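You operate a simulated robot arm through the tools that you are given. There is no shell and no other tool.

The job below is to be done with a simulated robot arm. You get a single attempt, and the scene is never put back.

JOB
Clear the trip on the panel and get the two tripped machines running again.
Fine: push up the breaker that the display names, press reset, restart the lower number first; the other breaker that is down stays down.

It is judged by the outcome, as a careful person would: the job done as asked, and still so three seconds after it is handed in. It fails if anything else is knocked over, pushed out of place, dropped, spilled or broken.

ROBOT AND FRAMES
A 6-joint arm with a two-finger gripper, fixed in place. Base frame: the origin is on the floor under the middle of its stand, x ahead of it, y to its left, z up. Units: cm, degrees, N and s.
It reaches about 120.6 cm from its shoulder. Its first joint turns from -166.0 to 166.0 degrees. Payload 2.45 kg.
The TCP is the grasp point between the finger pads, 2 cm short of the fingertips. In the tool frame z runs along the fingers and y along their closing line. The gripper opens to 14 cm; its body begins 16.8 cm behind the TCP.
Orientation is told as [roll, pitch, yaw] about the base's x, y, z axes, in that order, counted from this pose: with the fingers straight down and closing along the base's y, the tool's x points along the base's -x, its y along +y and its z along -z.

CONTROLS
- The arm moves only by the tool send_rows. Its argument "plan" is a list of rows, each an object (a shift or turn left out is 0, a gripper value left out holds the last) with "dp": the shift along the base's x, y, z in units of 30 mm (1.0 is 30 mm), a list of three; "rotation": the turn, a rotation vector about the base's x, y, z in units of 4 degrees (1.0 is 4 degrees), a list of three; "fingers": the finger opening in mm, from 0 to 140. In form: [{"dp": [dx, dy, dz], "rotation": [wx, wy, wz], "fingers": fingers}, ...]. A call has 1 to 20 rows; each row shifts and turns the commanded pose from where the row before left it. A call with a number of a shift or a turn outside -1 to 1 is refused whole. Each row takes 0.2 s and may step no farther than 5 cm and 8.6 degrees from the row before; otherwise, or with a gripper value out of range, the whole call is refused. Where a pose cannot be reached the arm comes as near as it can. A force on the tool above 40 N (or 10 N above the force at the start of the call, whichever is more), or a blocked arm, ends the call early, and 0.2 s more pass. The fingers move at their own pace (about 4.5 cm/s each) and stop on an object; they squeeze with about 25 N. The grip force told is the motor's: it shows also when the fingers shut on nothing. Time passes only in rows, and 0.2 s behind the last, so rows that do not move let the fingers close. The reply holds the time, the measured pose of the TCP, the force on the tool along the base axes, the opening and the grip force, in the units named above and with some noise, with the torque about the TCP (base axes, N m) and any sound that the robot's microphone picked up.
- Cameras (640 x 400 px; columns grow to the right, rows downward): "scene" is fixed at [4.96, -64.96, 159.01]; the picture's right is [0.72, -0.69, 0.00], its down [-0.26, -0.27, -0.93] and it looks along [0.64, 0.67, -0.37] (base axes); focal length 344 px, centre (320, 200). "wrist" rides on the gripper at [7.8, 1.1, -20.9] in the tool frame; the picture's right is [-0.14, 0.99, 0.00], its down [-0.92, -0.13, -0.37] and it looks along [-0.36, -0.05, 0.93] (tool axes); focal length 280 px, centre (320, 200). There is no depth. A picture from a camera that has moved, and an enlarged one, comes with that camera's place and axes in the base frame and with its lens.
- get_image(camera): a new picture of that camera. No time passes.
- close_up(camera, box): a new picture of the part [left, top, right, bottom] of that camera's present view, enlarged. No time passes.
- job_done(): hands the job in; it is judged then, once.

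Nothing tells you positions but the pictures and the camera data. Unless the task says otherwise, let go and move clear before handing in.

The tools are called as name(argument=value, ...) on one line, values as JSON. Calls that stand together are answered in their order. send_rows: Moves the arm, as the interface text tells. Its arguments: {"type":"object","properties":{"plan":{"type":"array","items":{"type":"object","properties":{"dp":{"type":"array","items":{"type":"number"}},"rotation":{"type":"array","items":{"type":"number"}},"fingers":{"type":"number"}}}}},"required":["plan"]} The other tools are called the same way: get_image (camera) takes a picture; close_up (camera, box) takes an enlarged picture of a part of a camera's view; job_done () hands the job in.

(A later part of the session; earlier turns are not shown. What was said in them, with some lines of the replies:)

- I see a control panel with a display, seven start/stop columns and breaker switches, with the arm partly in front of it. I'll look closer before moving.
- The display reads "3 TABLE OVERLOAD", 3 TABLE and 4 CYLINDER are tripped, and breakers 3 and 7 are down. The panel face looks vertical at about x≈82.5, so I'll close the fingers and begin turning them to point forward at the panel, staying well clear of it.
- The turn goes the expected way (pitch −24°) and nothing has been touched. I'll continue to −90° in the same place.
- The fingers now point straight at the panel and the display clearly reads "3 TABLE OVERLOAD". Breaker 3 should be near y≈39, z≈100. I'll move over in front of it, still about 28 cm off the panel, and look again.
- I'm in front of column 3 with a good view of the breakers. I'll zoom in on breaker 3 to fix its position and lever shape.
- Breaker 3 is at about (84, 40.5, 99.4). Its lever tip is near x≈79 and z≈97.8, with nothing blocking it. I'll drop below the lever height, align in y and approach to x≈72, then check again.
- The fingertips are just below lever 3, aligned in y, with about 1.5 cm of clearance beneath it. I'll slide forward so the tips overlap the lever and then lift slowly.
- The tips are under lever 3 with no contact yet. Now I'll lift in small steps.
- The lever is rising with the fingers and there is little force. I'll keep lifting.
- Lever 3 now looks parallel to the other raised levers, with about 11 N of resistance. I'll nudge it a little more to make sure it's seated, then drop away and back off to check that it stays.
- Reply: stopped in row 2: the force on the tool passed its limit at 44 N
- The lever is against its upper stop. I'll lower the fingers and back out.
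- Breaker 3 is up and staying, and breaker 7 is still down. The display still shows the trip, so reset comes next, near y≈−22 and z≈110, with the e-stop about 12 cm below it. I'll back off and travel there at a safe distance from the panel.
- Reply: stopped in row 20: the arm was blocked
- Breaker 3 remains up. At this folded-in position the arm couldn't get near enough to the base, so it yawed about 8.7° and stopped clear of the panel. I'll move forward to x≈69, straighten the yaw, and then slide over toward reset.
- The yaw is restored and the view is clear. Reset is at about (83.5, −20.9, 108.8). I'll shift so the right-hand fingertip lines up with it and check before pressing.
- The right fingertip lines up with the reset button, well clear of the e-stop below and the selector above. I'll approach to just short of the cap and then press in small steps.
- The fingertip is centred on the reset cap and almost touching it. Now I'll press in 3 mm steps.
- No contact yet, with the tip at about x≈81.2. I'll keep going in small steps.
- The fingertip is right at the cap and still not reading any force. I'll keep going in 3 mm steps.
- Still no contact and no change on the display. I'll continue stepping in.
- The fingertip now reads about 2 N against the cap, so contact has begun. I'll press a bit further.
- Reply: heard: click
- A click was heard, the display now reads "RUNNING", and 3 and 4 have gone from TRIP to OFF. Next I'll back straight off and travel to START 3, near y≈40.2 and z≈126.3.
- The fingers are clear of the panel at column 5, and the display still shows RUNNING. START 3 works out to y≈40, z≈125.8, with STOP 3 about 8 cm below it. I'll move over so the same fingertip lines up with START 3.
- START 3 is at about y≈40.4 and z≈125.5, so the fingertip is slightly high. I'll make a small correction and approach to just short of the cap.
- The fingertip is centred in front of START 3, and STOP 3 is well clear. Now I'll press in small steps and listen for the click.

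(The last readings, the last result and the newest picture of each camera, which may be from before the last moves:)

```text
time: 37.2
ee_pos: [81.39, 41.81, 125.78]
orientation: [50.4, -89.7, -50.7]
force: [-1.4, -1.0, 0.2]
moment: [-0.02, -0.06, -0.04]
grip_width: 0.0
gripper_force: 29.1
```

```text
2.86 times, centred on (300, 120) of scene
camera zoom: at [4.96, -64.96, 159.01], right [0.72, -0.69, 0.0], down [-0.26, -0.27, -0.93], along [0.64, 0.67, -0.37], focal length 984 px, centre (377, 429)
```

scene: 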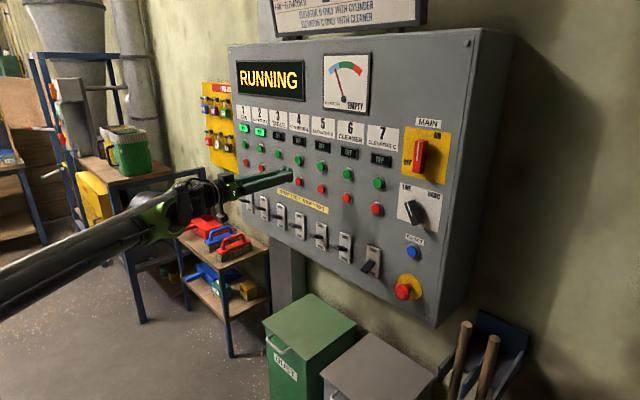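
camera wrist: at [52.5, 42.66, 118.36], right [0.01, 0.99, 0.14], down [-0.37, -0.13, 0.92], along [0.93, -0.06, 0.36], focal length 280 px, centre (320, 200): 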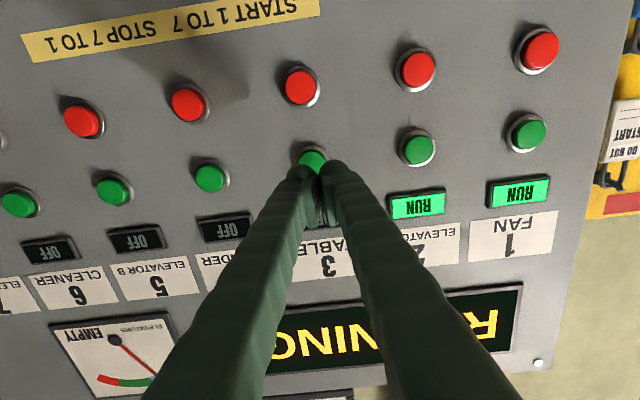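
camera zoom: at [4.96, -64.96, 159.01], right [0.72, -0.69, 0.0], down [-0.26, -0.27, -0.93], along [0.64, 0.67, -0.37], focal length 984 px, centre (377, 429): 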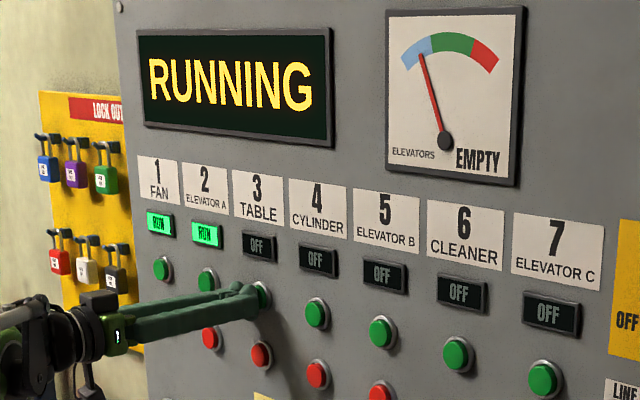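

Contact has just started on START 3. I'll press a little further.

send_rows(plan=[{"dp": [0.1, 0, 0]}, {"dp": [0, 0, 0]}])

close_up(camera="scene", box=[220, 50, 380, 190])

```text
time: 37.8
ee_pos: [81.71, 41.75, 125.78]
orientation: [50.2, -89.8, -50.6]
force: [-4.7, 1.2, -1.4]
moment: [0.03, 0.06, -0.03]
grip_width: 0.03
gripper_force: 29.2
heard: click
```

```text
2.86 times, centred on (300, 120) of scene
camera zoom: at [4.96, -64.96, 159.01], right [0.72, -0.69, 0.0], down [-0.26, -0.27, -0.93], along [0.64, 0.67, -0.37], focal length 984 px, centre (377, 429)
```

zoom: 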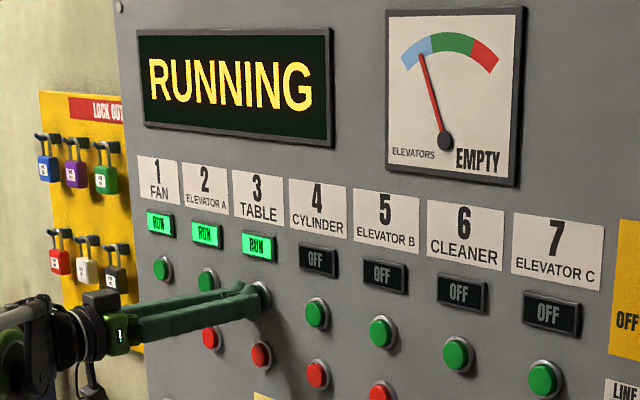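

Machine 3 TABLE now shows RUN. I'll back off and move to START 4, near y≈28.3 and z≈125.8.

send_rows(plan=[{"dp": [-0.5, 0, 0]}, {"dp": [-1, 0, 0]}, {"dp": [-1, 0, 0]}, {"dp": [-0.3, -0.5, 0]}, {"dp": [0, -1, 0]}, {"dp": [0, -1, 0]}, {"dp": [0, -1, 0]}, {"dp": [0, -0.5, 0]}, {"dp": [0, 0, 0]}])

get_image(camera="wrist")

close_up(camera="scene", box=[220, 50, 380, 190])

```text
time: 39.8
ee_pos: [73.36, 29.71, 125.81]
orientation: [49.8, -89.8, -50.1]
force: [0.4, -1.0, 0.5]
moment: [0.0, 0.0, 0.01]
grip_width: 0.01
gripper_force: 29.4
```

```text
taken
camera wrist: at [52.47, 30.98, 117.91], right [0.01, 0.99, 0.14], down [-0.37, -0.13, 0.92], along [0.93, -0.06, 0.36], focal length 280 px, centre (320, 200)
```

wrist: 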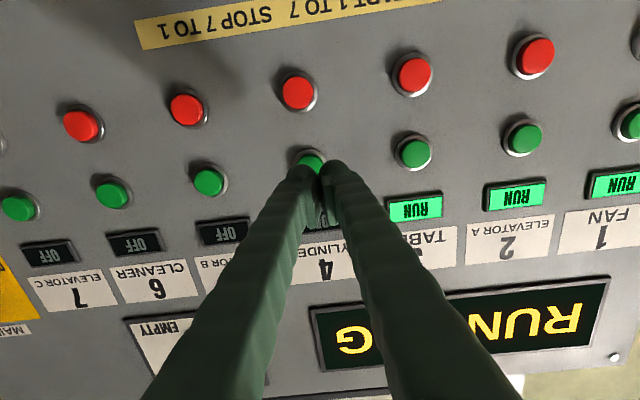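

```text
2.86 times, centred on (300, 120) of scene
camera zoom: at [4.96, -64.96, 159.01], right [0.72, -0.69, 0.0], down [-0.26, -0.27, -0.93], along [0.64, 0.67, -0.37], focal length 984 px, centre (377, 429)
```

zoom: 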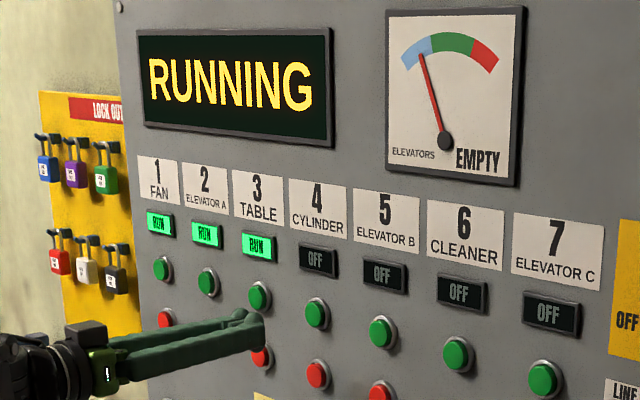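

Column 4 is lined up under the same fingertip, and 3 TABLE is still in RUN. I'll approach START 4 to just short of contact.

send_rows(plan=[{"dp": [0, 0, -0.06]}, {"dp": [0.6, 0, 0]}, {"dp": [0.6, 0, 0]}, {"dp": [0.6, 0, 0]}, {"dp": [0.4, 0, 0]}, {"dp": [0, 0, 0]}])

close_up(camera="scene", box=[220, 110, 340, 210])

close_up(camera="wrist", box=[230, 80, 410, 220])

```text
time: 41.2
ee_pos: [79.74, 29.77, 125.78]
orientation: [49.5, -89.9, -49.8]
force: [0.8, 0.4, -0.3]
moment: [-0.01, 0.03, 0.01]
grip_width: 0.0
gripper_force: 29.6
```

```text
4.00 times, centred on (280, 160) of scene
camera zoom: at [4.96, -64.96, 159.01], right [0.72, -0.69, 0.0], down [-0.26, -0.27, -0.93], along [0.64, 0.67, -0.37], focal length 1378 px, centre (480, 360)
```

zoom: 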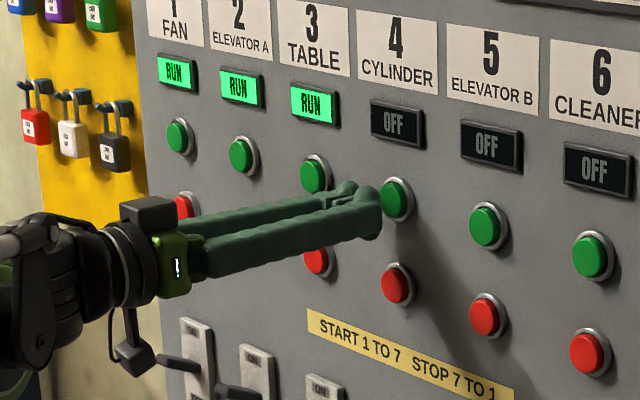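

```text
2.86 times, centred on (320, 150) of wrist
camera zoom: at [59.04, 30.98, 117.72], right [0.01, 0.99, 0.14], down [-0.37, -0.13, 0.92], along [0.93, -0.06, 0.36], focal length 801 px, centre (320, 343)
```

zoom: 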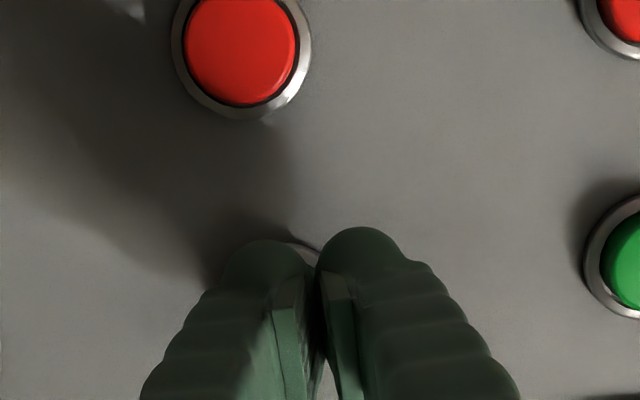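

The fingertip is centred on START 4, just as it was on START 3. Now I'll press in small steps.

send_rows(plan=[{"dp": [0.1, 0, 0]}, {"dp": [0.1, 0, 0]}, {"dp": [0.1, 0, 0]}, {"dp": [0.1, 0, 0]}, {"dp": [0.1, 0, 0]}, {"dp": [0.1, 0, 0]}, {"dp": [0, 0, 0]}])

close_up(camera="scene", box=[220, 50, 380, 190])

```text
time: 42.8
ee_pos: [81.68, 29.71, 125.54]
orientation: [53.4, -89.8, -53.6]
force: [-4.8, -0.7, 0.8]
moment: [-0.01, -0.01, -0.04]
grip_width: 0.02
gripper_force: 29.2
heard: click
```

```text
2.86 times, centred on (300, 120) of scene
camera zoom: at [4.96, -64.96, 159.01], right [0.72, -0.69, 0.0], down [-0.26, -0.27, -0.93], along [0.64, 0.67, -0.37], focal length 984 px, centre (377, 429)
```

zoom: 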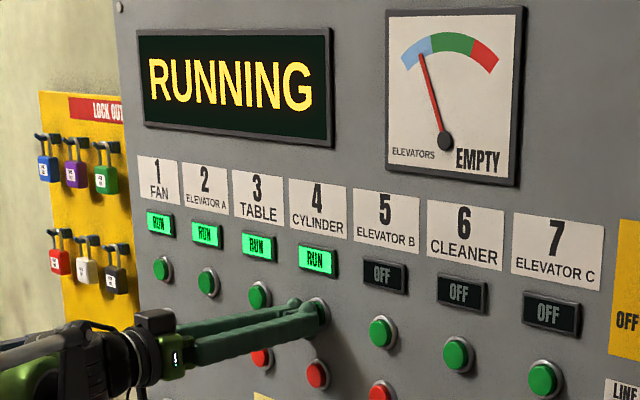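

Both 3 TABLE and 4 CYLINDER show RUN. I'll back straight away from the panel and wait to see that everything holds.

send_rows(plan=[{"dp": [-0.5, 0, 0]}, {"dp": [-1, 0, 0]}, {"dp": [-1, 0, 0]}, {"dp": [-1, 0, 0]}, {"dp": [-1, 0, 0]}, {"dp": [0, 0, 0]}, {"dp": [0, 0, 0]}, {"dp": [0, 0, 0]}, {"dp": [0, 0, 0]}, {"dp": [0, 0, 0]}, {"dp": [0, 0, 0]}, {"dp": [0, 0, 0]}, {"dp": [0, 0, 0]}, {"dp": [0, 0, 0]}, {"dp": [0, 0, 0]}])

get_image(camera="scene")

close_up(camera="scene", box=[230, 50, 430, 175])

close_up(camera="scene", box=[230, 170, 430, 295])

```text
time: 46.0
ee_pos: [68.14, 29.74, 125.44]
orientation: [50.3, -89.8, -50.7]
force: [-0.8, 0.1, -0.3]
moment: [0.0, 0.0, 0.02]
grip_width: 0.0
gripper_force: 28.8
```

```text
taken
```

scene: 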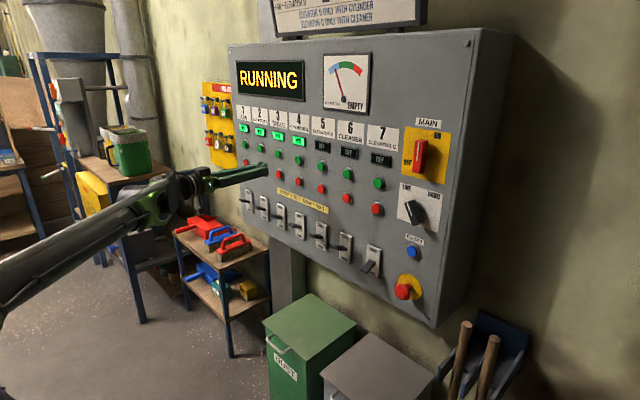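

```text
3.20 times, centred on (330, 112) of scene
camera zoom: at [4.96, -64.96, 159.01], right [0.72, -0.69, 0.0], down [-0.26, -0.27, -0.93], along [0.64, 0.67, -0.37], focal length 1102 px, centre (288, 480)
```

zoom: 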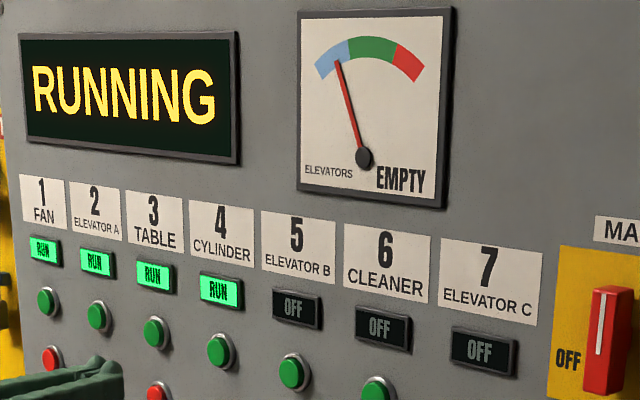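

```text
3.20 times, centred on (330, 232) of scene
camera zoom: at [4.96, -64.96, 159.01], right [0.72, -0.69, 0.0], down [-0.26, -0.27, -0.93], along [0.64, 0.67, -0.37], focal length 1102 px, centre (288, 96)
```

zoom: 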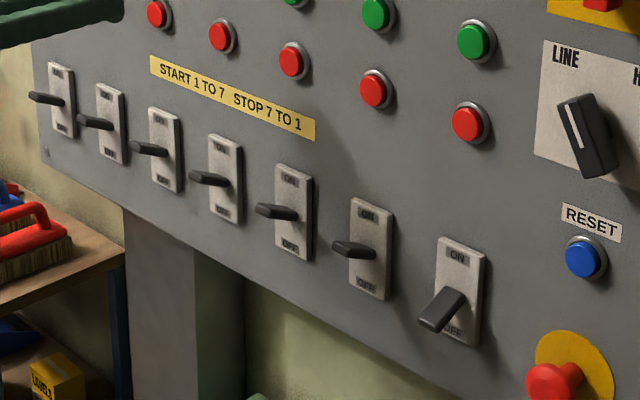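

The display reads RUNNING and machines 1–4 show RUN. Breaker 3 is up, breaker 7 is still down, and nothing else was disturbed. The arm is clear and everything has held for more than 2 s, so I'm handing in.

job_done()

```text
The job is handed in.
```

The trip is cleared, and 3 TABLE and 4 CYLINDER are both running again. The panel still showed this about two seconds after I backed the arm away, and I then handed the job in.

- **Breaker:** the display named 3 TABLE, so I pushed breaker 3 up to its stop and it stayed there. Breaker 7, the other one that was down, is still down.
- **Reset:** I pressed it once. The display went from "3 TABLE OVERLOAD" to "RUNNING", and machines 3 and 4 went from TRIP to OFF.
- **Restart:** I started 3 TABLE first, then 4 CYLINDER. Machines 1 to 4 now show RUN and 5 to 7 are OFF, as they were at the start.

On the way to reset, the arm folded in too close to its base and stopped, well clear of the panel. I moved it forward and carried on. Nothing was knocked, moved or dropped.
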